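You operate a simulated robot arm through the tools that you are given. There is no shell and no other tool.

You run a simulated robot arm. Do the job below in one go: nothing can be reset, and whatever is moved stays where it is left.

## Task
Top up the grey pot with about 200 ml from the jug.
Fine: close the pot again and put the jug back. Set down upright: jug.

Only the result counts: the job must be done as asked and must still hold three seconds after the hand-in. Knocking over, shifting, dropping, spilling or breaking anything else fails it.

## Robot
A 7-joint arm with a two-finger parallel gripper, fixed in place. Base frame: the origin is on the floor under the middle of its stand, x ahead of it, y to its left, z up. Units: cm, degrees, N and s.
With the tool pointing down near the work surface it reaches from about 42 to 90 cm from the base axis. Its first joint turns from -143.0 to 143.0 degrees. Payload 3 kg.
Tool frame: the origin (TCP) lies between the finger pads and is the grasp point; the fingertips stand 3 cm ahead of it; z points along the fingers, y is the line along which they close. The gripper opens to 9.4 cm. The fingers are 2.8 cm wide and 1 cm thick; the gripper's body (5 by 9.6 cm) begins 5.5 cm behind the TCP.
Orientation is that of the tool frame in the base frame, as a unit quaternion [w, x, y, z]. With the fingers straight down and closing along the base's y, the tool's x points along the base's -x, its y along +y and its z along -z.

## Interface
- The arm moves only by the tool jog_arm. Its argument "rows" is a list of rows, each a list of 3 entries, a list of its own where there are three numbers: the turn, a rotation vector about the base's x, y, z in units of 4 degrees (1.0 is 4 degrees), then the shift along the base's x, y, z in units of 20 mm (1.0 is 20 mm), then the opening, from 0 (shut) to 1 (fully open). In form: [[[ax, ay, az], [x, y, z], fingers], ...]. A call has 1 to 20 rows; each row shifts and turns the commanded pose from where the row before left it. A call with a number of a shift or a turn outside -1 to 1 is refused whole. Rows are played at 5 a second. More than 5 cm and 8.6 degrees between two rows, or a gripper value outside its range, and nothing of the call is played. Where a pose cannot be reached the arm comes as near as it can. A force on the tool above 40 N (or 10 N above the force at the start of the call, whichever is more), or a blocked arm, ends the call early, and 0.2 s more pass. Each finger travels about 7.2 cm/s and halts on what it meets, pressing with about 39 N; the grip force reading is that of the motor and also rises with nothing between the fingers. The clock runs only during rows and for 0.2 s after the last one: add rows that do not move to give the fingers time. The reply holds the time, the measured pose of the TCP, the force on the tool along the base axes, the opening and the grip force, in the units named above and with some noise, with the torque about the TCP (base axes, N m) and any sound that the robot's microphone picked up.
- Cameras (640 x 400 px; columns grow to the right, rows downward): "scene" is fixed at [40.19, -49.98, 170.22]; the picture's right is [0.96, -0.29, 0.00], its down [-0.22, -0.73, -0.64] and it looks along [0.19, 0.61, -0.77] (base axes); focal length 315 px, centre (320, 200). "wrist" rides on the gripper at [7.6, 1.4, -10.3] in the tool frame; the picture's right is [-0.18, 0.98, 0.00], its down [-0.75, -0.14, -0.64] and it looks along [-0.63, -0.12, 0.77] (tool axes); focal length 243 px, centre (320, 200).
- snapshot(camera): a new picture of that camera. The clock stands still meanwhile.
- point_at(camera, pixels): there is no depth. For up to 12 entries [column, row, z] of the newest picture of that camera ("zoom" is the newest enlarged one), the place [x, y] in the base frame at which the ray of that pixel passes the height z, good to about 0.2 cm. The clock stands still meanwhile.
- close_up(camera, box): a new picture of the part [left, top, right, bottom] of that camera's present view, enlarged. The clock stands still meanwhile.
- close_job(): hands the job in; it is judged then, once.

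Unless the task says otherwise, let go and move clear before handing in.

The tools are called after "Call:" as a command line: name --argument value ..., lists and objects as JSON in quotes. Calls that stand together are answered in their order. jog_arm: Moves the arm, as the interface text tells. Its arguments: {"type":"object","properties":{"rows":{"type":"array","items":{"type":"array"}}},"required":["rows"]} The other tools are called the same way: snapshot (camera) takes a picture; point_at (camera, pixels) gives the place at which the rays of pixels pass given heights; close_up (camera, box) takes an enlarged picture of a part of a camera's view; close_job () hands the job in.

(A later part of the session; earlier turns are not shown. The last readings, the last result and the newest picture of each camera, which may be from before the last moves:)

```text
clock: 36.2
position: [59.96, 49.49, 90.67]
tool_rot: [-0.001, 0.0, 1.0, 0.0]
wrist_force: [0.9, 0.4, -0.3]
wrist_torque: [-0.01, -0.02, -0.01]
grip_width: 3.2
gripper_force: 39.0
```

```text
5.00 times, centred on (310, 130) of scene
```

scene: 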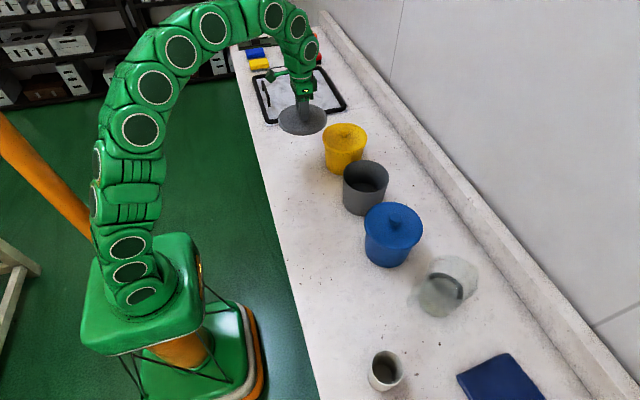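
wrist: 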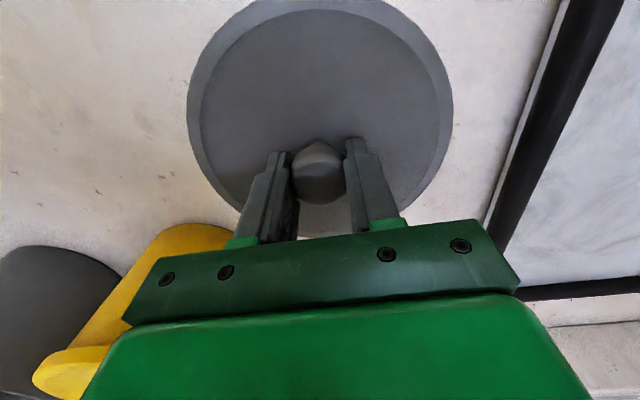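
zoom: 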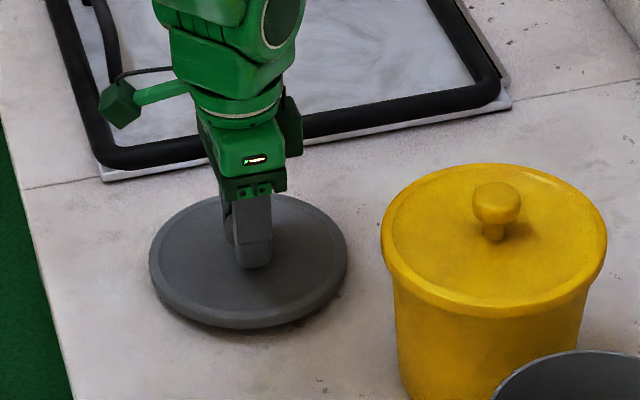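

The lid looks almost down, with only a thin shadow at zoom (250,328). I'll take a few more 2 mm steps.

Call:
jog_arm --rows '[[[0, 0, 0], [0, 0, -0.1], 0]]'

Call:
jog_arm --rows '[[[0, 0, 0], [0, 0, -0.1], 0]]'

Call:
jog_arm --rows '[[[0, 0, 0], [0, 0, -0.1], 0]]'

Call:
close_up --camera "scene" --box '[250, 90, 370, 170]'

```text
clock: 36.6
position: [59.96, 49.48, 90.37]
tool_rot: [-0.001, -0.001, 1.0, 0.0]
wrist_force: [0.4, 0.2, -0.2]
wrist_torque: [0.01, -0.01, -0.01]
grip_width: 3.22
gripper_force: 39.4
```

```text
clock: 37.0
position: [59.84, 49.4, 90.24]
tool_rot: [0.001, 0.0, 1.0, 0.0]
wrist_force: [-0.2, 0.7, -0.4]
wrist_torque: [-0.01, -0.02, -0.05]
grip_width: 3.25
gripper_force: 38.8
```

```text
clock: 37.4
position: [59.9, 49.57, 90.03]
tool_rot: [0.0, -0.001, 1.0, 0.001]
wrist_force: [-0.4, 0.1, -0.1]
wrist_torque: [-0.02, -0.01, 0.0]
grip_width: 3.18
gripper_force: 39.1
```

```text
5.00 times, centred on (310, 130) of scene
```

zoom: 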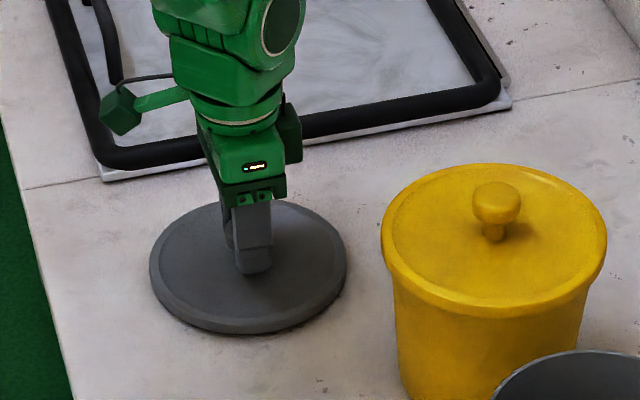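

The rim is still moving down slightly and there is no contact force yet. I'll take more small steps.

Call:
jog_arm --rows '[[[0, 0, 0], [0, 0, -0.1], 0]]'

Call:
jog_arm --rows '[[[0, 0, 0], [0, 0, -0.1], 0]]'

Call:
jog_arm --rows '[[[0, 0, 0], [0, 0, -0.1], 0]]'

Call:
close_up --camera "scene" --box '[250, 90, 370, 170]'

Call:
snapshot --camera "wrist"

```text
clock: 37.8
position: [60.0, 49.47, 89.77]
tool_rot: [0.0, 0.0, 1.0, 0.0]
wrist_force: [-0.6, 0.0, -0.5]
wrist_torque: [0.03, -0.02, -0.02]
grip_width: 3.18
gripper_force: 39.0
```

```text
clock: 38.2
position: [60.03, 49.41, 89.6]
tool_rot: [0.0, 0.0, 1.0, 0.0]
wrist_force: [0.0, -0.1, -1.0]
wrist_torque: [0.02, -0.02, 0.0]
grip_width: 3.24
gripper_force: 39.3
```

```text
clock: 38.6
position: [59.9, 49.5, 89.39]
tool_rot: [0.0, 0.0, 1.0, 0.001]
wrist_force: [-4.1, -4.5, 18.7]
wrist_torque: [-0.06, 0.14, -0.04]
grip_width: 3.18
gripper_force: 39.0
```

```text
5.00 times, centred on (310, 130) of scene
```

zoom: 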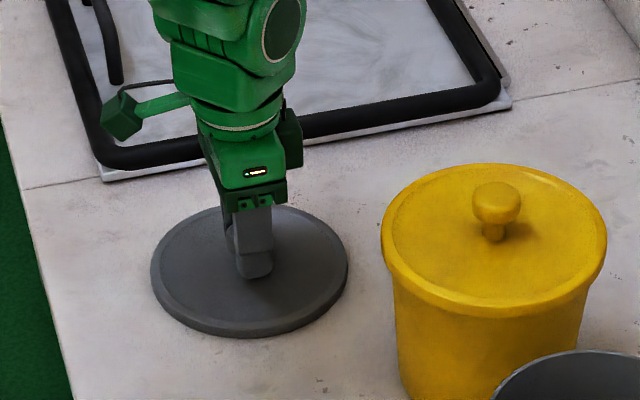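

```text
taken
```

wrist: 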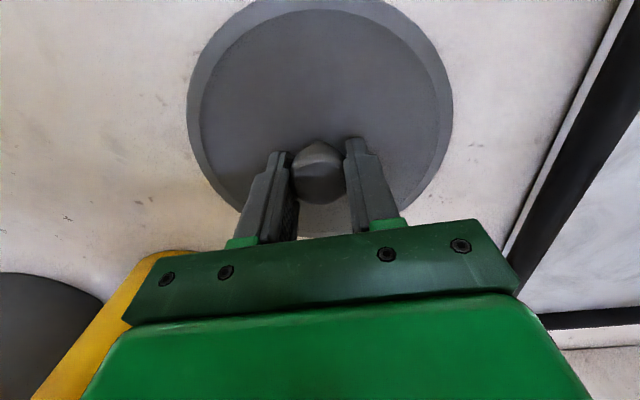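

Contact: 18.7 N at z = 89.39, so the lid is on the table. I'll relieve the pressure, open the fingers and rise straight up.

Call:
jog_arm --rows '[[[0, 0, 0], [0, 0, 0.06], 0], [[0, 0, 0], [0, 0, 0], 0.5], [[0, 0, 0], [0, 0, 0], 0.7], [[0, 0, 0], [0, 0, 0], 0.8], [[0, 0, 0], [0, 0, 0.5], 0.8], [[0, 0, 0], [0, 0, 0.8], 0.8], [[0, 0, 0], [0, 0, 1], 0.8], [[0, 0, 0], [0, 0, 1], 0.8], [[0, 0, 0], [0, 0, 1], 1], [[0, 0, 0], [0, 0, 1], 1], [[0, 0, 0], [0, 0, 1], 1], [[0, 0, 0], [0, 0, 1], 1], [[0, 0, 0], [0, 0, 1], 1], [[0, 0, 0], [0, 0, 1], 1]]'

Call:
snapshot --camera "scene"

Call:
snapshot --camera "wrist"

```text
clock: 41.6
position: [59.97, 49.55, 108.2]
tool_rot: [0.0, 0.0, 1.0, 0.0]
wrist_force: [0.1, 0.3, 0.7]
wrist_torque: [0.0, 0.02, -0.01]
grip_width: 9.42
gripper_force: 0.1
```

```text
taken
```

scene: 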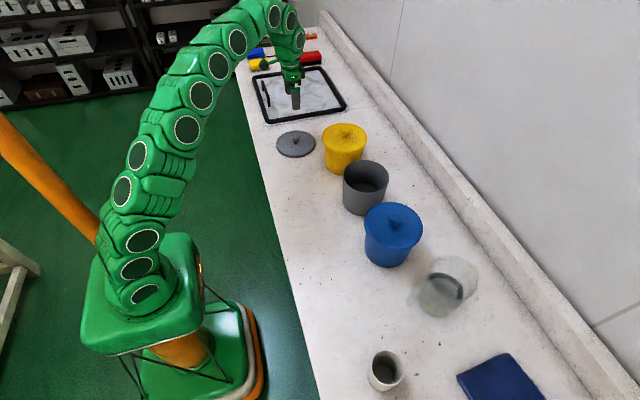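

```text
taken
```

wrist: 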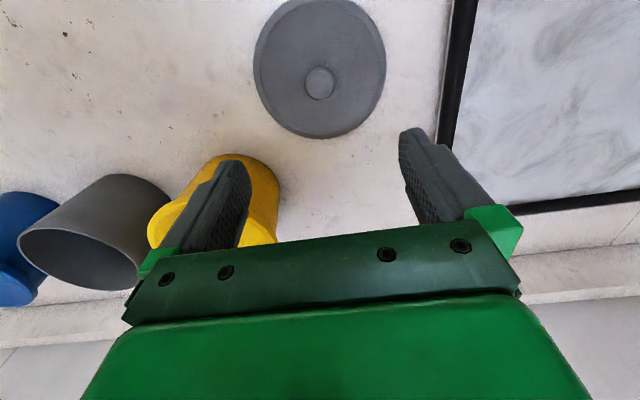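

The lid lies flat on the table at scene (296,143), with the gripper clear of it. Next I'll go to the jug at a safe height to look down on its handle.

Call:
jog_arm --rows '[[[0, 0, 0], [-0.3, -1, 0.8], 1], [[0, 0, 0], [-0.3, -1, 0.8], 1], [[0, 0, 0], [-0.3, -1, 0.8], 1], [[0, 0, 0], [-0.3, -1, 0.8], 1], [[0, 0, 0], [-0.3, -1, 0.8], 1], [[0, 0, 0], [0, -1, 0], 1], [[0, 0, 0], [0, -1, 0], 1], [[0, 0, 0], [0, -1, 0], 1], [[0, 0, 0], [0, -1, 0], 1], [[0, 0, 0], [0, -1, 0], 1], [[0, 0, 0], [0, -1, 0], 1], [[0, 0, 0], [0, -1, 0], 1], [[0, 0, 0], [0, -1, 0], 1], [[0, 0, 0], [0, -1, 0], 1], [[0, 0, 0], [0, -1, 0], 1], [[0, 0, 0], [0, -1, 0], 1], [[0, 0, 0], [0, -1, 0], 1], [[0, 0, 0], [0, -1, 0], 1], [[0, 0, 0], [0, -1, 0], 1], [[0, 0, 0], [0, -1, 0], 1]]'

Call:
jog_arm --rows '[[[0, 0, 0], [0, -1, 0], 1], [[0, 0, 0], [0, -1, 0], 1], [[0, 0, 0], [0, -1, 0], 1], [[0, 0, 0], [0, -1, 0], 1], [[0, 0, 0], [0, -1, 0], 1], [[0, 0, 0], [0, -1, 0], 1], [[0, 0, 0], [0, -1, 0], 1], [[0, 0, 0], [0, -1, 0], 1], [[0, 0, 0], [0, -1, 0], 1], [[0, 0, 0], [0, -1, 0], 1], [[0, 0, 0], [0, -1, 0], 1], [[0, 0, 0], [0, -1, 0], 1], [[0, 0, 0], [0.5, -1, 0], 1], [[0, 0, 0], [0.5, -1, 0], 1], [[0, 0, 0], [0.5, -1, 0], 1], [[0, 0, 0], [0.5, -1, 0], 1], [[0, 0, 0], [0.5, -1, 0], 1], [[0, 0, 0], [0.5, -1, 0], 1]]'

Call:
snapshot --camera "wrist"

Call:
close_up --camera "scene" --box '[395, 245, 485, 325]'

```text
clock: 45.8
position: [56.9, 9.39, 116.1]
tool_rot: [0.0, 0.0, 1.0, 0.0]
wrist_force: [-1.3, -0.3, 0.1]
wrist_torque: [-0.01, -0.03, 0.02]
grip_width: 9.39
gripper_force: 0.2
```

```text
clock: 49.6
position: [62.78, -26.33, 116.04]
tool_rot: [0.001, 0.0, 1.0, 0.0]
wrist_force: [-0.4, 0.6, -0.3]
wrist_torque: [-0.06, 0.03, 0.0]
grip_width: 9.39
gripper_force: 0.1
```

```text
taken
```

wrist: 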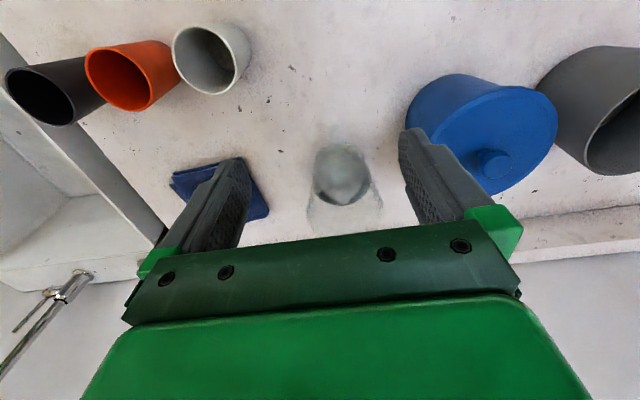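

```text
5.00 times, centred on (440, 285) of scene
```

zoom: 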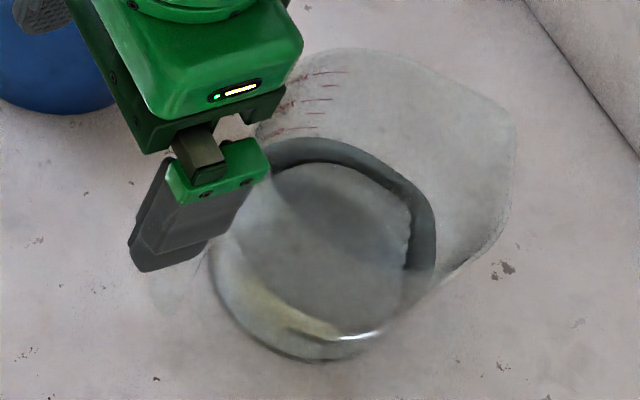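

Call:
close_up --camera "wrist" --box '[280, 110, 400, 240]'

Call:
close_up --camera "wrist" --box '[300, 110, 380, 170]'

```text
3.08 times, centred on (340, 175) of wrist
```

zoom: 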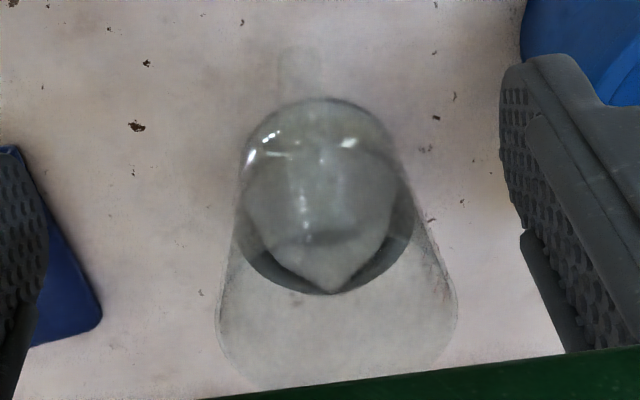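

```text
6.67 times, centred on (340, 140) of wrist
```

zoom: 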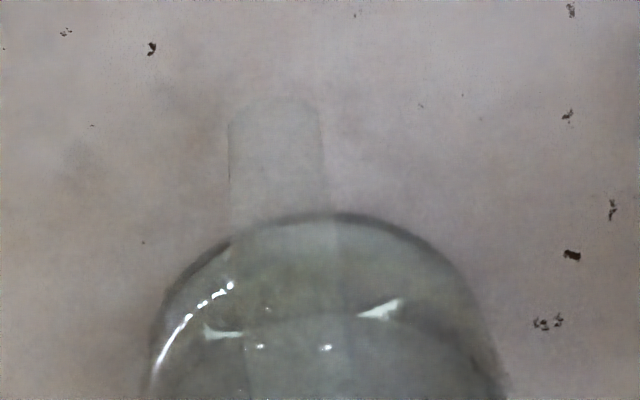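

The wrist zoom shows the clear strap handle as a band about 2 cm wide, ending at zoom (275,97) and pointing back towards the robot. I'll triangulate its lower end, the jug base and the rim.

Call:
point_at --camera "wrist" --pixels '[[333.3, 125, 86], [333.3, 125, 88], [333.3, 125, 90], [333.3, 125, 92], [333.3, 125, 94], [333.3, 125, 96], [326, 127, 90], [340.7, 127, 90], [339, 173, 85], [345, 205, 100], [306.5, 209, 100], [385, 210, 100]]'

Call:
point_at --camera "scene" --pixels '[[409, 306, 86], [409, 306, 88], [409, 306, 90], [409, 306, 92], [409, 306, 94], [409, 306, 96], [409, 306, 98]]'

```text
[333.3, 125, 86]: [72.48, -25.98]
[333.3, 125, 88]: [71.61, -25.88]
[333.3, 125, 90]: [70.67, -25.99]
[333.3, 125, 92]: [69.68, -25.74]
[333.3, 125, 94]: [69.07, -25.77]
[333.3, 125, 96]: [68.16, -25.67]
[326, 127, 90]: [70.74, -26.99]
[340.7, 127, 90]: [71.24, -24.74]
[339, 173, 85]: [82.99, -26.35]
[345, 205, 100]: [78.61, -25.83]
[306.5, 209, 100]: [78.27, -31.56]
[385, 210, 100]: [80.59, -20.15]
```

```text
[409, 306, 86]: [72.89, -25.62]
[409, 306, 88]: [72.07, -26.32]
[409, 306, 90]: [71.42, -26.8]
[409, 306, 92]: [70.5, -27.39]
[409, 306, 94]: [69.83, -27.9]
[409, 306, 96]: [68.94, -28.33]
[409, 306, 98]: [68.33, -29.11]
```

The strap's lower end meets at about (72,-26,87) and the jug axis is about (79,-26). To get the handle's profile I'll yaw 45° and tilt so the wrist camera sees the jug from the front right, well above the cup.

Call:
jog_arm --rows '[[[0, 0, 0.9375], [-0.2, -0.49, -0.15], 1], [[0, 0, 0.9375], [-0.2, -0.49, -0.15], 1], [[0, 0, 0.9375], [-0.2, -0.49, -0.15], 1], [[0, 0, 0.9375], [-0.2, -0.49, -0.15], 1], [[0, 0, 0.9375], [-0.2, -0.49, -0.15], 1], [[0, 0, 0.9375], [-0.2, -0.49, -0.15], 1], [[0, 0, 0.9375], [-0.2, -0.49, -0.15], 1], [[0, 0, 0.9375], [-0.2, -0.49, -0.15], 1], [[0, 0, 0.9375], [-0.2, -0.49, -0.15], 1], [[0, 0, 0.9375], [-0.2, -0.49, -0.15], 1], [[0, 0, 0.9375], [-0.2, -0.49, -0.15], 1], [[0, 0, 0.9375], [-0.2, -0.49, -0.15], 1]]'

Call:
jog_arm --rows '[[[0.663, -0.663, 0], [0, 0, -0.15], 1], [[0.663, -0.663, 0], [0, 0, -0.15], 1], [[0.663, -0.663, 0], [0, 0, -0.15], 1], [[0.663, -0.663, 0], [0, 0, -0.15], 1], [[0.663, -0.663, 0], [0, 0, -0.15], 1], [[0.663, -0.663, 0], [0, 0, -0.15], 1], [[0.663, -0.663, 0], [0, 0, -0.15], 1], [[0.663, -0.663, 0], [0, 0, -0.15], 1], [[0.663, -0.663, 0], [0, 0, -0.15], 1], [[0.663, -0.663, 0], [0, 0, -0.15], 1], [[0.663, -0.663, 0], [0, 0, -0.15], 1], [[0.663, -0.663, 0], [0, 0, -0.15], 1]]'

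Call:
snapshot --camera "wrist"

Call:
snapshot --camera "scene"

```text
clock: 52.2
position: [58.02, -38.35, 112.56]
tool_rot: [0.0, -0.383, 0.924, 0.0]
wrist_force: [-0.6, 0.4, -0.2]
wrist_torque: [0.05, -0.02, 0.0]
grip_width: 9.39
gripper_force: 0.1
```

```text
clock: 54.8
position: [58.06, -38.25, 108.83]
tool_rot: [0.354, -0.353, 0.854, 0.146]
wrist_force: [-0.3, 0.1, 0.2]
wrist_torque: [-0.01, -0.01, 0.01]
grip_width: 9.38
gripper_force: 0.0
```

```text
taken
```

wrist: 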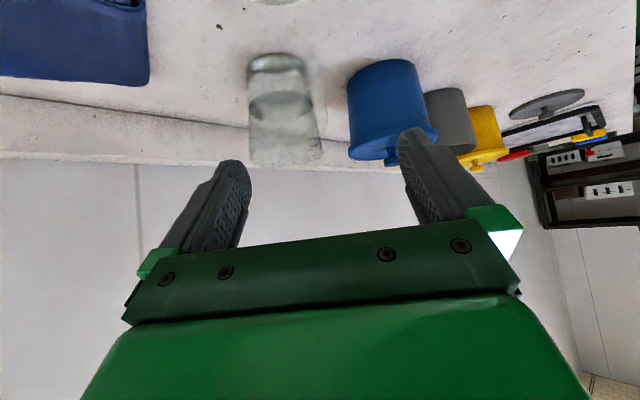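

```text
taken
```

scene: 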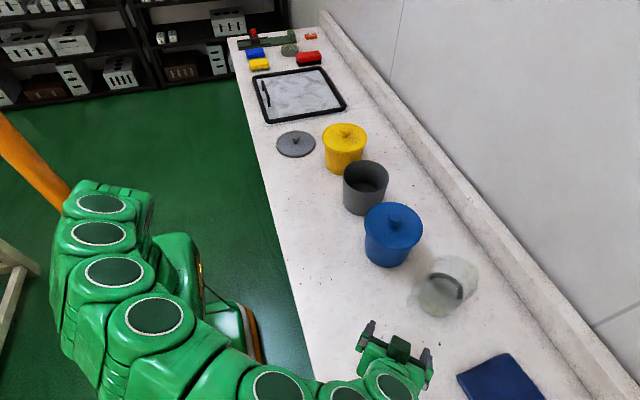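

Call:
close_up --camera "wrist" --box '[225, 30, 355, 180]'

Call:
close_up --camera "scene" --box '[400, 265, 460, 325]'

```text
2.67 times, centred on (290, 105) of wrist
```

zoom: 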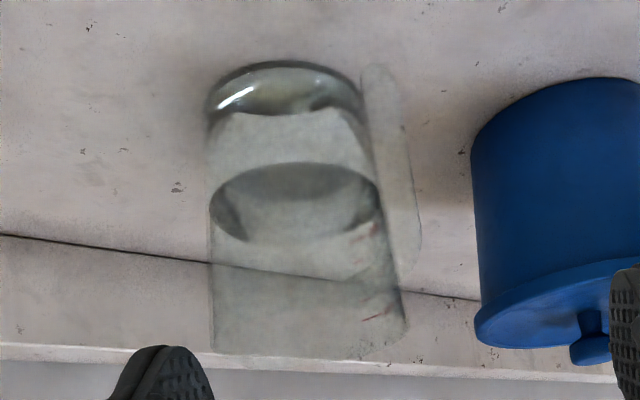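

```text
6.67 times, centred on (430, 295) of scene
```

zoom: 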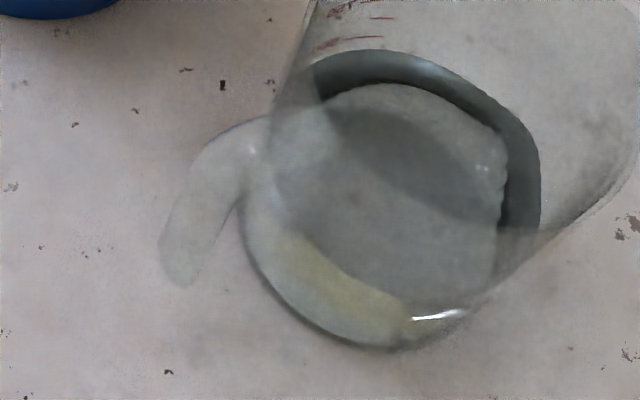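

The handle shows at the right of the jug in the wrist zoom. Its outer edge runs from (398,75) low down to (420,240) near the top, and in the scene view it is a hook attached near the top. I'll get the outer edge's position along the ray.

Call:
point_at --camera "wrist" --pixels '[[327.5, 120, 92], [327.5, 120, 95], [327.5, 120, 98], [323.7, 86.3, 88], [323.7, 86.3, 91], [323.7, 86.3, 94], [319.2, 58.2, 85], [319.2, 58.2, 87], [319.2, 58.2, 90], [277, 58, 85], [285, 158, 99], [285, 158, 101]]'

Call:
point_at --camera "scene" --pixels '[[412, 286, 94], [412, 286, 96], [412, 286, 98], [412, 286, 100], [407, 302, 86], [407, 302, 88], [407, 302, 90], [407, 302, 92]]'

```text
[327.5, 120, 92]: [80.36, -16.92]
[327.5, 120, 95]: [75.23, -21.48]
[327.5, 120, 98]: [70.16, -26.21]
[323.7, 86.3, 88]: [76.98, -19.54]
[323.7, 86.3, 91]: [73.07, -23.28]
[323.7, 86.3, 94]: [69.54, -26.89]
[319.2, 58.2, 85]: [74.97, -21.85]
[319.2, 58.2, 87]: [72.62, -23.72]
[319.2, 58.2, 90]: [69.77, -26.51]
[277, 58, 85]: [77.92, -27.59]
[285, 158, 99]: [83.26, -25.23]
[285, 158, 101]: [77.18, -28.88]
```

```text
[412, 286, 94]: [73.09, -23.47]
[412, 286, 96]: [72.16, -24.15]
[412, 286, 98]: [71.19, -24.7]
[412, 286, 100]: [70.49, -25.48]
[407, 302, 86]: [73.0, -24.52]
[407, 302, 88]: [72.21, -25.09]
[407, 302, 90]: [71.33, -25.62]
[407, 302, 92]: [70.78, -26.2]
```

The strap's outer face is vertical at x of about 71.4, from z of about 87.5 to 98, with its centre at y of about -25.9. I'll yaw back to face +x with the 45° tilt and stop 10 cm short of the handle.

Call:
jog_arm --rows '[[[0, 0, -0.9375], [0.2375, 0.515, -0.3], 0.8], [[0, 0, -0.9375], [0.2375, 0.515, -0.3], 0.8], [[0, 0, -0.9375], [0.2375, 0.515, -0.3], 0.8], [[0, 0, -0.9375], [0.2375, 0.515, -0.3], 0.8], [[0, 0, -0.9375], [0.2375, 0.515, -0.3], 0.8], [[0, 0, -0.9375], [0.2375, 0.515, -0.3], 0.8], [[0, 0, -0.9375], [0.2375, 0.515, -0.3], 0.8], [[0, 0, -0.9375], [0.2375, 0.515, -0.3], 0.8], [[0, 0, -0.9375], [0.2375, 0.515, -0.3], 0.8], [[0, 0, -0.9375], [0.2375, 0.515, -0.3], 0.8], [[0, 0, -0.9375], [0.2375, 0.515, -0.3], 0.8], [[0, 0, -0.9375], [0.2375, 0.515, -0.3], 0.8], [[0, 0, 0], [0, 0, 0], 0.8]]'

Call:
snapshot --camera "wrist"

Call:
snapshot --camera "scene"

```text
clock: 57.6
position: [63.69, -25.86, 101.58]
tool_rot: [0.383, -0.001, 0.924, 0.0]
wrist_force: [0.4, -0.3, 0.2]
wrist_torque: [-0.03, 0.02, 0.01]
grip_width: 7.52
gripper_force: 0.0
```

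```text
taken
```

wrist: 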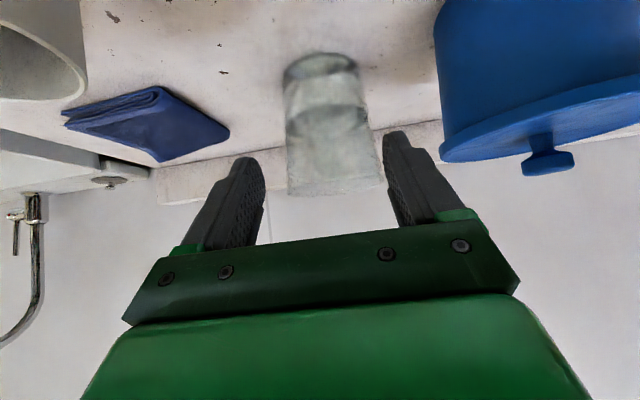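

```text
taken
```

scene: 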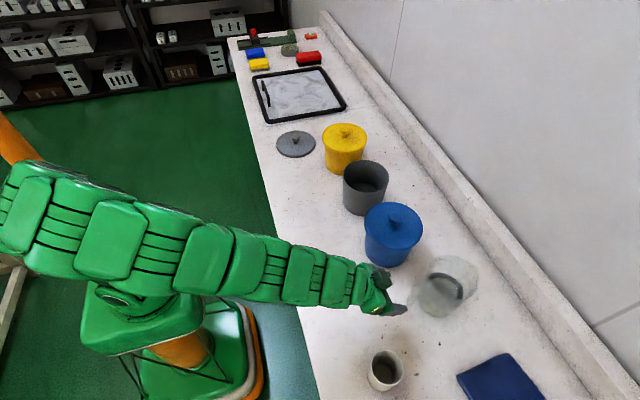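

Call:
close_up --camera "wrist" --box '[250, 35, 410, 215]'

Call:
close_up --camera "wrist" --box '[280, 35, 370, 95]'

Call:
close_up --camera "scene" --box '[360, 250, 460, 330]'

```text
2.22 times, centred on (330, 125) of wrist
```

zoom: 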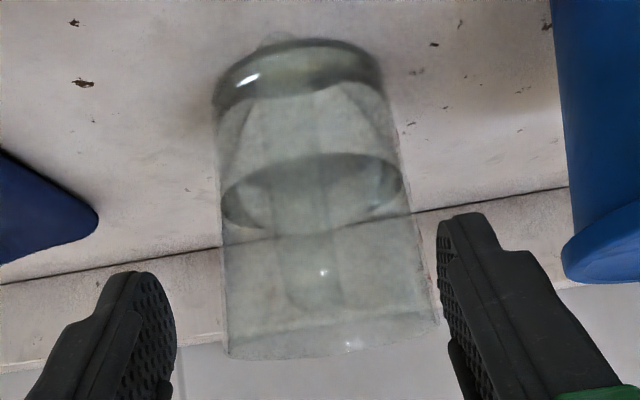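

```text
6.67 times, centred on (325, 65) of wrist
```

zoom: 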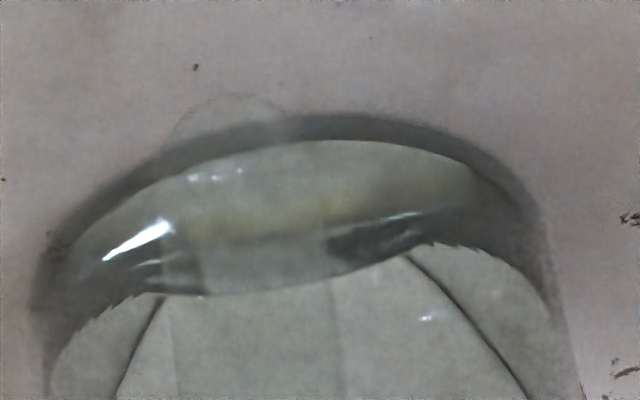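

```text
5.00 times, centred on (410, 290) of scene
```

zoom: 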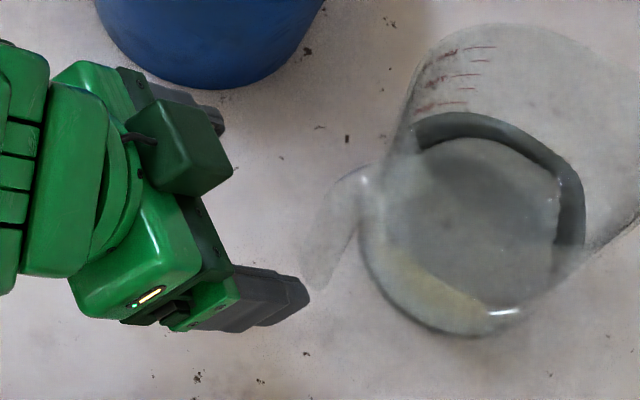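

The strap ends at wrist px (312,49) and (325,165) match my model to within 3 px, so y is aligned. I'll move 10 cm along the tool axis to bring the fingers around the strap.

Call:
jog_arm --rows '[[[0, 0, 0], [0.444, 0, -0.444], 0.8], [[0, 0, 0], [0.444, 0, -0.444], 0.8], [[0, 0, 0], [0.444, 0, -0.444], 0.8], [[0, 0, 0], [0.444, 0, -0.444], 0.8], [[0, 0, 0], [0.444, 0, -0.444], 0.8], [[0, 0, 0], [0.444, 0, -0.444], 0.8], [[0, 0, 0], [0.444, 0, -0.444], 0.8], [[0, 0, 0], [0.444, 0, -0.444], 0.8], [[0, 0, 0], [0, 0, 0], 0.8]]'

Call:
snapshot --camera "wrist"

Call:
close_up --camera "scene" --box '[390, 255, 470, 325]'

```text
clock: 59.6
position: [71.04, -25.91, 94.5]
tool_rot: [0.382, 0.0, 0.924, 0.0]
wrist_force: [-0.3, 0.2, -0.2]
wrist_torque: [0.01, 0.02, -0.02]
grip_width: 7.51
gripper_force: 0.0
```

```text
taken
```

wrist: 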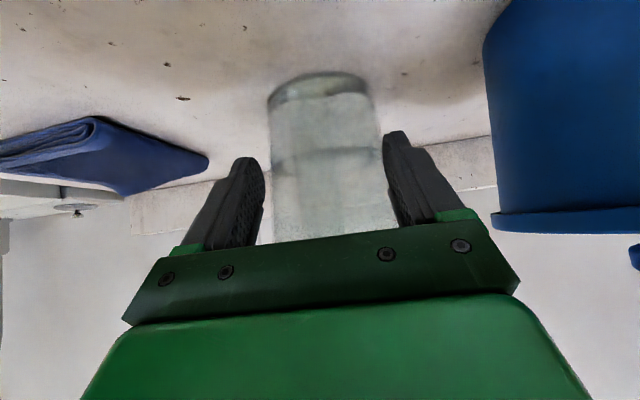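

```text
5.71 times, centred on (430, 290) of scene
```

zoom: 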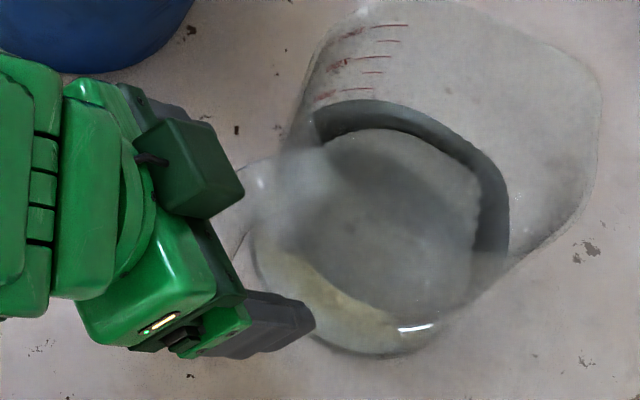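

The fingers straddle the handle with no contact force. I'll check the zoom quickly before closing.

Call:
close_up --camera "wrist" --box '[240, 60, 410, 250]'

```text
2.11 times, centred on (325, 155) of wrist
```

zoom: 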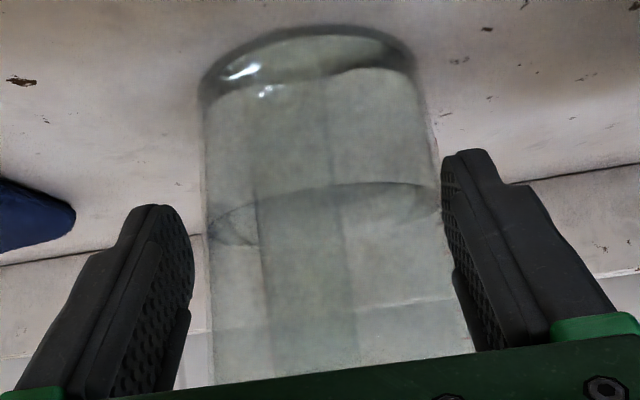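

The strap band at zoom (255–345) is centred between the fingers. I'll close on it.

Call:
jog_arm --rows '[[[0, 0, 0], [0, 0, 0], 0.6], [[0, 0, 0], [0, 0, 0], 0.45], [[0, 0, 0], [0, 0, 0], 0.35], [[0, 0, 0], [0, 0, 0], 0.25], [[0, 0, 0], [0, 0, 0], 0.15], [[0, 0, 0], [0, 0, 0], 0], [[0, 0, 0], [0, 0, 0], 0], [[0, 0, 0], [0, 0, 0], 0]]'

Call:
close_up --camera "wrist" --box '[240, 60, 410, 250]'

Call:
close_up --camera "scene" --box '[390, 255, 470, 325]'

```text
clock: 61.4
position: [71.1, -25.83, 94.59]
tool_rot: [0.383, 0.001, 0.924, -0.001]
wrist_force: [0.1, 0.2, 2.5]
wrist_torque: [-0.02, -0.03, 0.04]
grip_width: 2.61
gripper_force: 38.7
```

```text
2.11 times, centred on (325, 155) of wrist
```

zoom: 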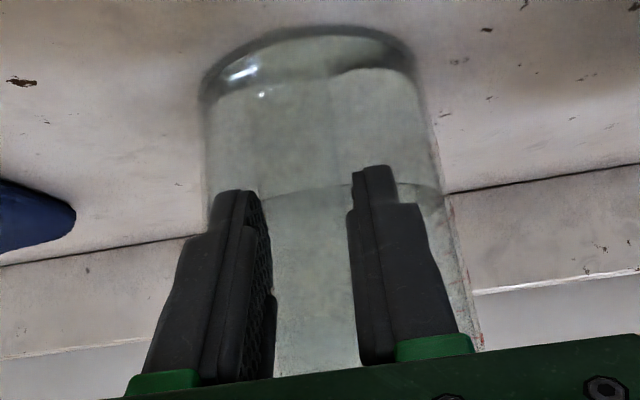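

```text
5.71 times, centred on (430, 290) of scene
```

zoom: 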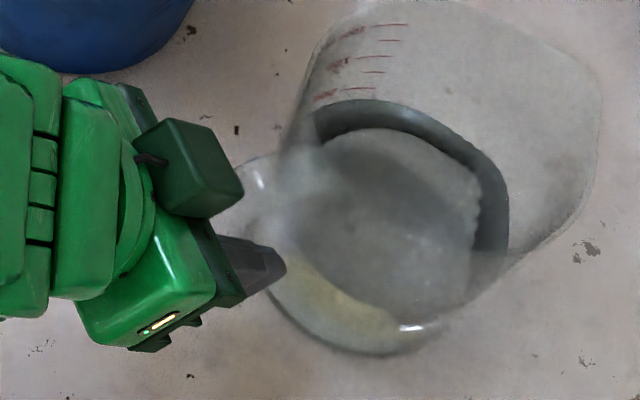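

I have the handle at 2.61 cm with 38.7 N, and the jug has not shifted. I'll lift slowly by about 1.5 cm and check the weight and whether it rotates in the grip.

Call:
jog_arm --rows '[[[0, 0, 0], [0, 0, 0.05], 0], [[0, 0, 0], [0, 0, 0.1], 0], [[0, 0, 0], [0, 0, 0.15], 0], [[0, 0, 0], [0, 0, 0.2], 0], [[0, 0, 0], [0, 0, 0.15], 0], [[0, 0, 0], [0, 0, 0.1], 0], [[0, 0, 0], [0, 0, 0], 0], [[0, 0, 0], [0, 0, 0], 0]]'

Call:
close_up --camera "wrist" --box '[240, 60, 410, 250]'

Call:
close_up --camera "scene" --box '[390, 245, 490, 325]'

```text
clock: 63.2
position: [70.96, -25.88, 96.04]
tool_rot: [0.383, 0.0, 0.924, 0.0]
wrist_force: [0.7, -0.2, -6.5]
wrist_torque: [0.02, 0.57, 0.0]
grip_width: 2.61
gripper_force: 38.9
```

```text
2.11 times, centred on (325, 155) of wrist
```

zoom: 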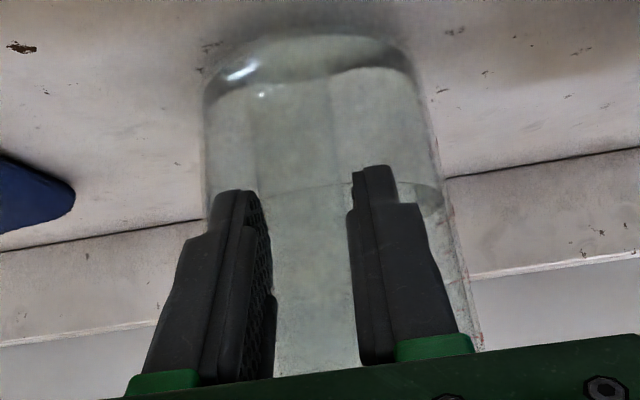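

```text
5.00 times, centred on (440, 285) of scene
```

zoom: 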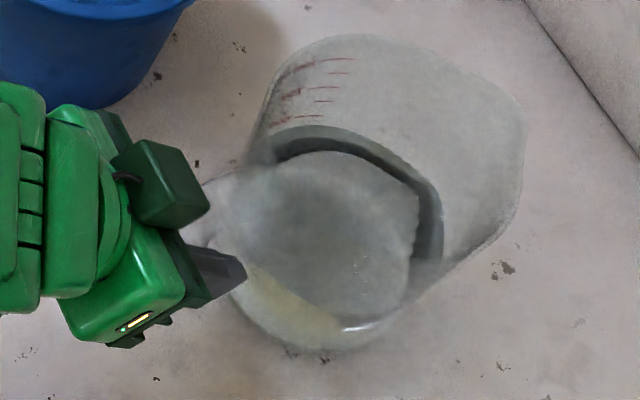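

The jug is off the table with no slip: 6.5 N down and 0.57 N·m, so about 0.65 kg in total. I'll take several still readings for a baseline weight, as 200 ml should be about 1.96 N.

Call:
jog_arm --rows '[[[0, 0, 0], [0, 0, 0], 0]]'

Call:
jog_arm --rows '[[[0, 0, 0], [0, 0, 0], 0]]'

Call:
jog_arm --rows '[[[0, 0, 0], [0, 0, 0], 0]]'

Call:
jog_arm --rows '[[[0, 0, 0], [0, 0, 0], 0]]'

Call:
jog_arm --rows '[[[0, 0, 0], [0, 0, 0], 0]]'

Call:
jog_arm --rows '[[[0, 0, 0], [0, 0, 0], 0]]'

Call:
jog_arm --rows '[[[0, 0, 0], [0, 0, 0], 0]]'

Call:
jog_arm --rows '[[[0, 0, 0], [0, 0, 0], 0]]'

```text
clock: 63.6
position: [70.9, -25.87, 96.15]
tool_rot: [0.383, 0.0, 0.924, 0.001]
wrist_force: [-0.2, -0.5, -6.5]
wrist_torque: [0.0, 0.56, 0.01]
grip_width: 2.61
gripper_force: 39.3
```

```text
clock: 64.0
position: [70.94, -25.89, 96.25]
tool_rot: [0.382, 0.0, 0.924, 0.0]
wrist_force: [0.0, -0.9, -5.4]
wrist_torque: [-0.02, 0.58, 0.02]
grip_width: 2.58
gripper_force: 39.3
```

```text
clock: 64.4
position: [71.11, -25.8, 96.12]
tool_rot: [0.383, 0.0, 0.924, 0.0]
wrist_force: [0.2, 0.2, -6.9]
wrist_torque: [0.0, 0.58, -0.01]
grip_width: 2.55
gripper_force: 38.6
```

```text
clock: 64.8
position: [70.99, -25.86, 96.08]
tool_rot: [0.382, 0.0, 0.924, 0.0]
wrist_force: [-1.0, 0.3, -5.1]
wrist_torque: [0.01, 0.57, -0.01]
grip_width: 2.61
gripper_force: 38.7
```

```text
clock: 65.2
position: [70.99, -25.84, 96.12]
tool_rot: [0.382, 0.0, 0.924, 0.0]
wrist_force: [0.0, 0.4, -4.8]
wrist_torque: [0.0, 0.57, 0.01]
grip_width: 2.6
gripper_force: 39.2
```

```text
clock: 65.6
position: [70.92, -25.88, 96.16]
tool_rot: [0.383, 0.0, 0.924, 0.0]
wrist_force: [-0.8, 0.2, -6.8]
wrist_torque: [0.01, 0.61, 0.01]
grip_width: 2.6
gripper_force: 39.5
```

```text
clock: 66.0
position: [71.08, -25.91, 96.07]
tool_rot: [0.383, 0.0, 0.924, -0.001]
wrist_force: [0.2, 0.5, -6.0]
wrist_torque: [-0.02, 0.63, 0.0]
grip_width: 2.6
gripper_force: 38.7
```

```text
clock: 66.4
position: [70.99, -26.07, 96.09]
tool_rot: [0.383, 0.0, 0.924, 0.0]
wrist_force: [-0.4, 0.2, -6.8]
wrist_torque: [-0.01, 0.61, 0.01]
grip_width: 2.62
gripper_force: 38.9
```

The baseline in this pose averages Fz of about -6.1 N and Ty of about 0.587 N·m. With a lever of roughly 8.5 cm, 200 ml less should lower Ty by about 0.165. Next I'll measure the spout tip at scene (481,268) and the open pot's rim and level.

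Call:
close_up --camera "scene" --box '[430, 245, 500, 305]'

Call:
point_at --camera "scene" --pixels '[[481, 268, 100], [481, 268, 101.5], [481, 268, 103], [366, 161, 96], [366, 161, 97], [366, 161, 98], [343, 178, 97], [388, 180, 97], [366, 200, 97]]'

Call:
close_up --camera "scene" --box '[330, 150, 400, 220]'

```text
6.67 times, centred on (465, 275) of scene
```

zoom: 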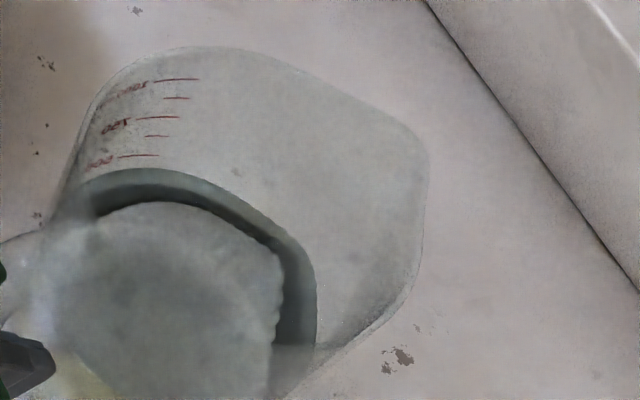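

```text
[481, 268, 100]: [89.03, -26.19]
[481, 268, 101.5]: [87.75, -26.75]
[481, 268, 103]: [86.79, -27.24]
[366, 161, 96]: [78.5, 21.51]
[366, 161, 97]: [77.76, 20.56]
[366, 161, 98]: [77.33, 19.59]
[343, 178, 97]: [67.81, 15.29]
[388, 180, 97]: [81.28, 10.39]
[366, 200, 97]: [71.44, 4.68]
```

```text
5.71 times, centred on (365, 185) of scene
```

zoom: 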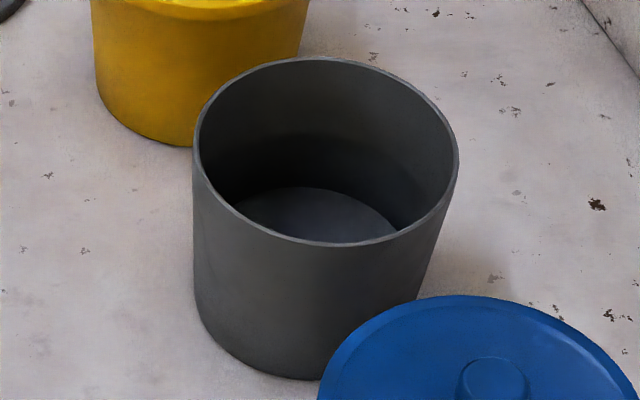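

The spout tip is at about x = 88, so about 17 cm ahead of and 5 cm above the TCP. The pot rim centre is (74.5,12.8) at z of about 97.5. I'll lift the jug smoothly and upright so its base clears the blue pot's knob.

Call:
jog_arm --rows '[[[0, 0, 0], [0, 0, 0.2], 0], [[0, 0, 0], [0, 0, 0.4], 0], [[0, 0, 0], [0, 0, 0.6], 0], [[0, 0, 0], [0, 0, 0.7], 0], [[0, 0, 0], [0, 0, 0.8], 0], [[0, 0, 0], [0, 0, 0.8], 0], [[0, 0, 0], [0, 0, 0.8], 0], [[0, 0, 0], [0, 0, 0.8], 0], [[0, 0, 0], [0, 0, 0.8], 0], [[0, 0, 0], [0, 0, 0.8], 0], [[0, 0, 0], [0, 0, 0.8], 0], [[0, 0, 0], [0, 0, 0.8], 0], [[0, 0, 0], [0, 0, 0.7], 0], [[0, 0, 0], [0, 0, 0.5], 0], [[0, 0, 0], [0, 0, 0.3], 0], [[0, 0, 0], [0, 0, 0.1], 0], [[0, 0, 0], [0, 0, 0], 0]]'

Call:
snapshot --camera "scene"

Call:
snapshot --camera "wrist"

```text
clock: 70.0
position: [70.96, -25.92, 115.84]
tool_rot: [0.381, -0.001, 0.924, 0.0]
wrist_force: [-0.2, 0.5, -6.3]
wrist_torque: [0.0, 0.6, -0.02]
grip_width: 2.61
gripper_force: 39.1
```

```text
taken
```

scene: 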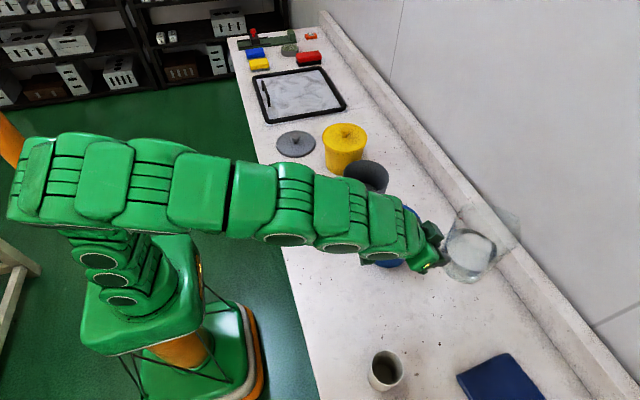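

```text
taken
```

wrist: 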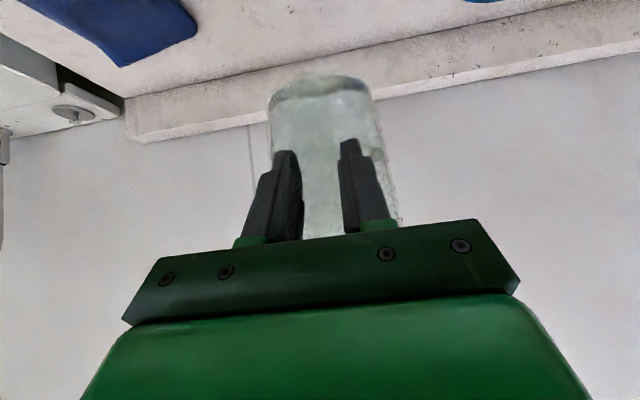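

The jug is upright and clear at z = 115.8. I'll carry it smoothly to the pour position, TCP near (56,13), in two gentle moves.

Call:
jog_arm --rows '[[[0, 0, 0], [-0.077, 0.2, 0], 0], [[0, 0, 0], [-0.155, 0.4, 0], 0], [[0, 0, 0], [-0.232, 0.6, 0], 0], [[0, 0, 0], [-0.309, 0.8, 0], 0], [[0, 0, 0], [-0.348, 0.9, 0], 0], [[0, 0, 0], [-0.348, 0.9, 0], 0], [[0, 0, 0], [-0.348, 0.9, 0], 0], [[0, 0, 0], [-0.348, 0.9, 0], 0], [[0, 0, 0], [-0.348, 0.9, 0], 0], [[0, 0, 0], [-0.348, 0.9, 0], 0], [[0, 0, 0], [-0.309, 0.8, 0], 0], [[0, 0, 0], [-0.232, 0.6, 0], 0], [[0, 0, 0], [-0.193, 0.5, 0], 0], [[0, 0, 0], [-0.116, 0.3, 0], 0], [[0, 0, 0], [-0.039, 0.1, 0], 0], [[0, 0, 0], [0, 0, 0], 0]]'

Call:
jog_arm --rows '[[[0, 0, 0], [-0.077, 0.2, 0], 0], [[0, 0, 0], [-0.155, 0.4, 0], 0], [[0, 0, 0], [-0.232, 0.6, 0], 0], [[0, 0, 0], [-0.309, 0.8, 0], 0], [[0, 0, 0], [-0.348, 0.9, 0], 0], [[0, 0, 0], [-0.348, 0.9, 0], 0], [[0, 0, 0], [-0.348, 0.9, 0], 0], [[0, 0, 0], [-0.348, 0.9, 0], 0], [[0, 0, 0], [-0.348, 0.9, 0], 0], [[0, 0, 0], [-0.348, 0.9, 0], 0], [[0, 0, 0], [-0.309, 0.8, 0], 0], [[0, 0, 0], [-0.232, 0.6, 0], 0], [[0, 0, 0], [-0.193, 0.5, 0], 0], [[0, 0, 0], [-0.116, 0.3, 0], 0], [[0, 0, 0], [-0.039, 0.1, 0], 0], [[0, 0, 0], [0, 0, 0], 0]]'

Call:
snapshot --camera "scene"

Call:
snapshot --camera "wrist"

```text
clock: 73.4
position: [63.49, -6.61, 115.97]
tool_rot: [0.382, 0.0, 0.924, 0.0]
wrist_force: [0.6, 1.0, -4.9]
wrist_torque: [0.05, 0.59, 0.0]
grip_width: 2.6
gripper_force: 39.2
```

```text
clock: 76.8
position: [55.92, 12.85, 115.81]
tool_rot: [0.382, 0.0, 0.924, 0.0]
wrist_force: [0.6, 0.1, -6.1]
wrist_torque: [-0.06, 0.59, 0.01]
grip_width: 2.6
gripper_force: 39.2
```

```text
taken
```

scene: 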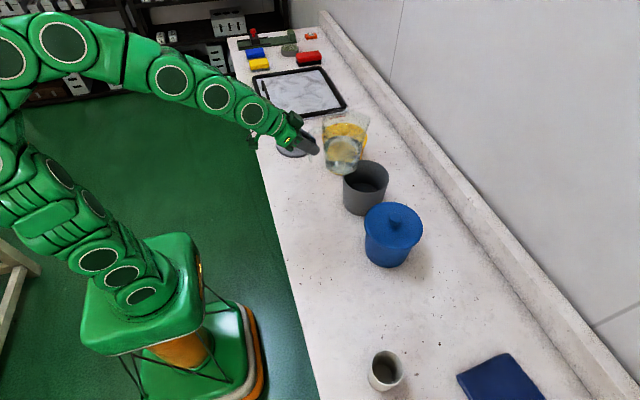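

```text
taken
```

wrist: 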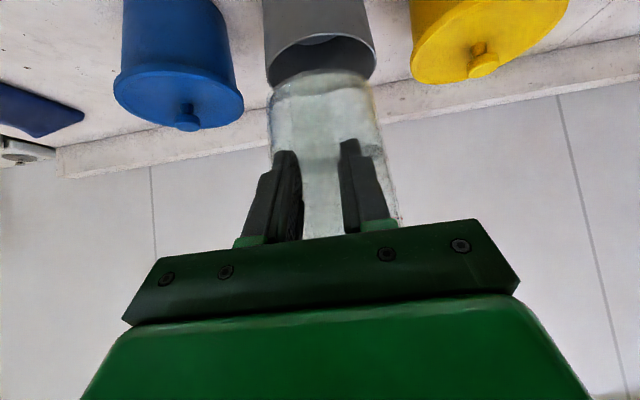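

Call:
close_up --camera "scene" --box '[270, 90, 420, 220]'

Call:
close_up --camera "scene" --box '[310, 100, 380, 180]'

Call:
close_up --camera "wrist" --box '[230, 0, 420, 240]'

```text
3.08 times, centred on (345, 155) of scene
```

zoom: 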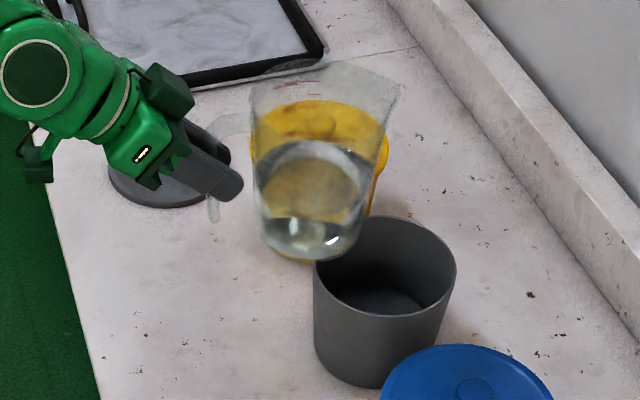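

```text
5.00 times, centred on (345, 140) of scene
```

zoom: 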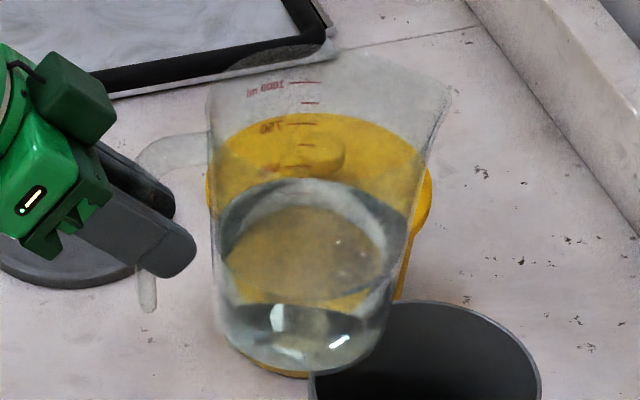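

```text
1.67 times, centred on (325, 120) of wrist
```

zoom: 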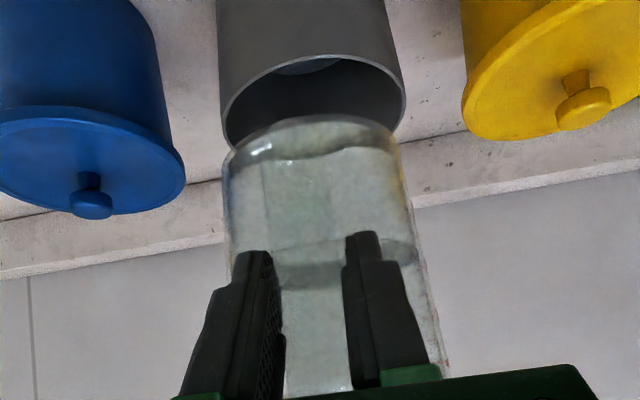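

The graduations are now readable: 1000 at zoom row 83, 750 at row 124, 500 at row 166. The liquid's far edge is at row 180, so the jug holds about 415 ml and should end near 215 ml. I'll tilt to 40° first, keeping the spout over the pot.

Call:
jog_arm --rows '[[[0, 0.5, 0], [-0.033, 0, -0.145], 0], [[0, 0.8, 0], [-0.052, 0, -0.232], 0], [[0, 1, 0], [-0.065, 0, -0.29], 0], [[0, 1, 0], [-0.065, 0, -0.29], 0], [[0, 1, 0], [-0.065, 0, -0.29], 0], [[0, 1, 0], [-0.065, 0, -0.29], 0], [[0, 1, 0], [-0.065, 0, -0.29], 0], [[0, 1, 0], [-0.065, 0, -0.29], 0], [[0, 1, 0], [-0.065, 0, -0.29], 0], [[0, 0.8, 0], [-0.052, 0, -0.232], 0], [[0, 0.6, 0], [-0.039, 0, -0.174], 0], [[0, 0.3, 0], [-0.02, 0, -0.087], 0], [[0, 0, 0], [0, 0, 0], 0]]'

Call:
close_up --camera "scene" --box '[290, 90, 420, 220]'

Call:
snapshot --camera "wrist"

Call:
snapshot --camera "scene"

```text
clock: 79.6
position: [54.76, 12.95, 110.09]
tool_rot: [0.043, 0.0, 0.999, 0.0]
wrist_force: [0.5, 0.0, -6.5]
wrist_torque: [0.01, 0.25, 0.03]
grip_width: 2.62
gripper_force: 39.5
```

```text
3.08 times, centred on (355, 155) of scene
```

zoom: 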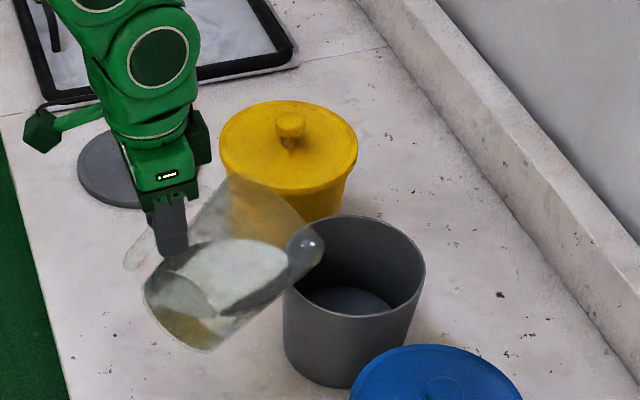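

```text
taken
```

wrist: 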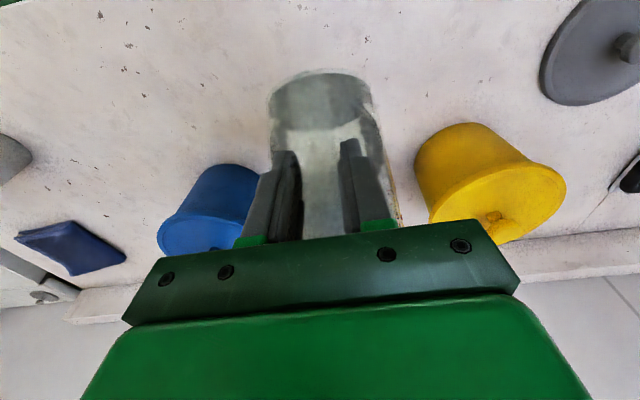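

```text
taken
```

scene: 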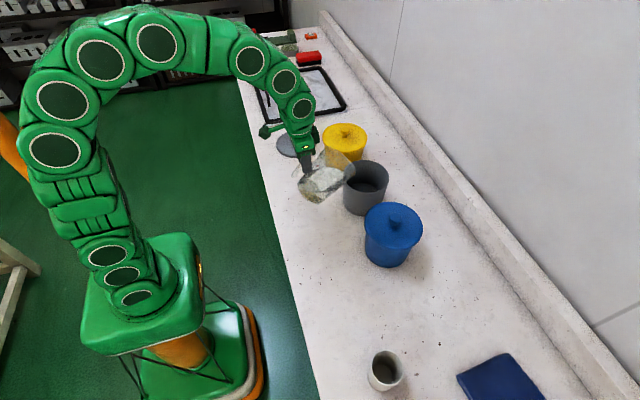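

At 40° no liquid is leaving yet, and the spout tip appears at zoom (322,240), over the pot's left rim. I'll check the spout's actual position over the pot.

Call:
point_at --camera "scene" --pixels '[[355.6, 168, 101], [355.6, 168, 103], [355.6, 168, 105]]'

Call:
close_up --camera "scene" --box '[295, 140, 395, 220]'

Call:
close_up --camera "wrist" --box '[240, 50, 410, 240]'

```text
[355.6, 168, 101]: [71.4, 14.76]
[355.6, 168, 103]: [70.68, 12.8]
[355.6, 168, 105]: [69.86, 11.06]
```

```text
5.00 times, centred on (345, 180) of scene
```

zoom: 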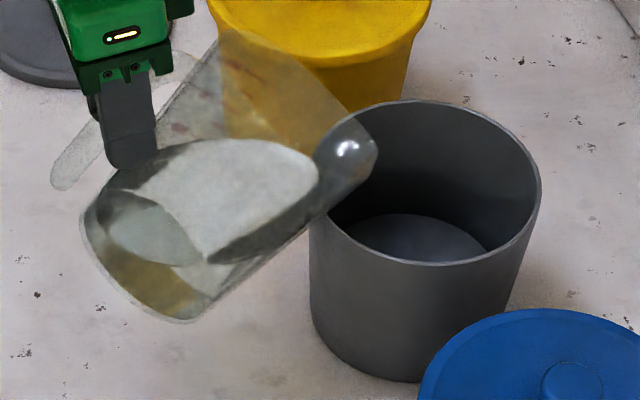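

```text
2.11 times, centred on (325, 145) of wrist
```

zoom: 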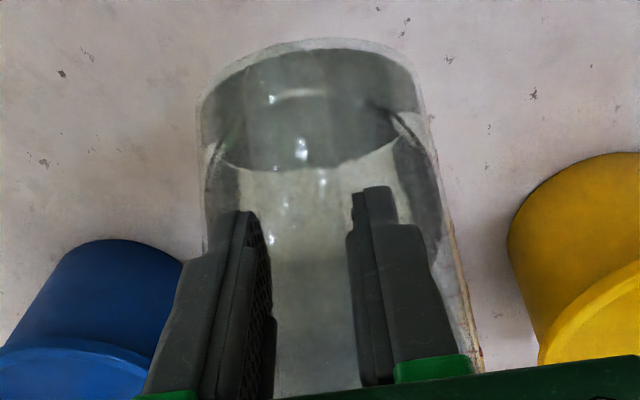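

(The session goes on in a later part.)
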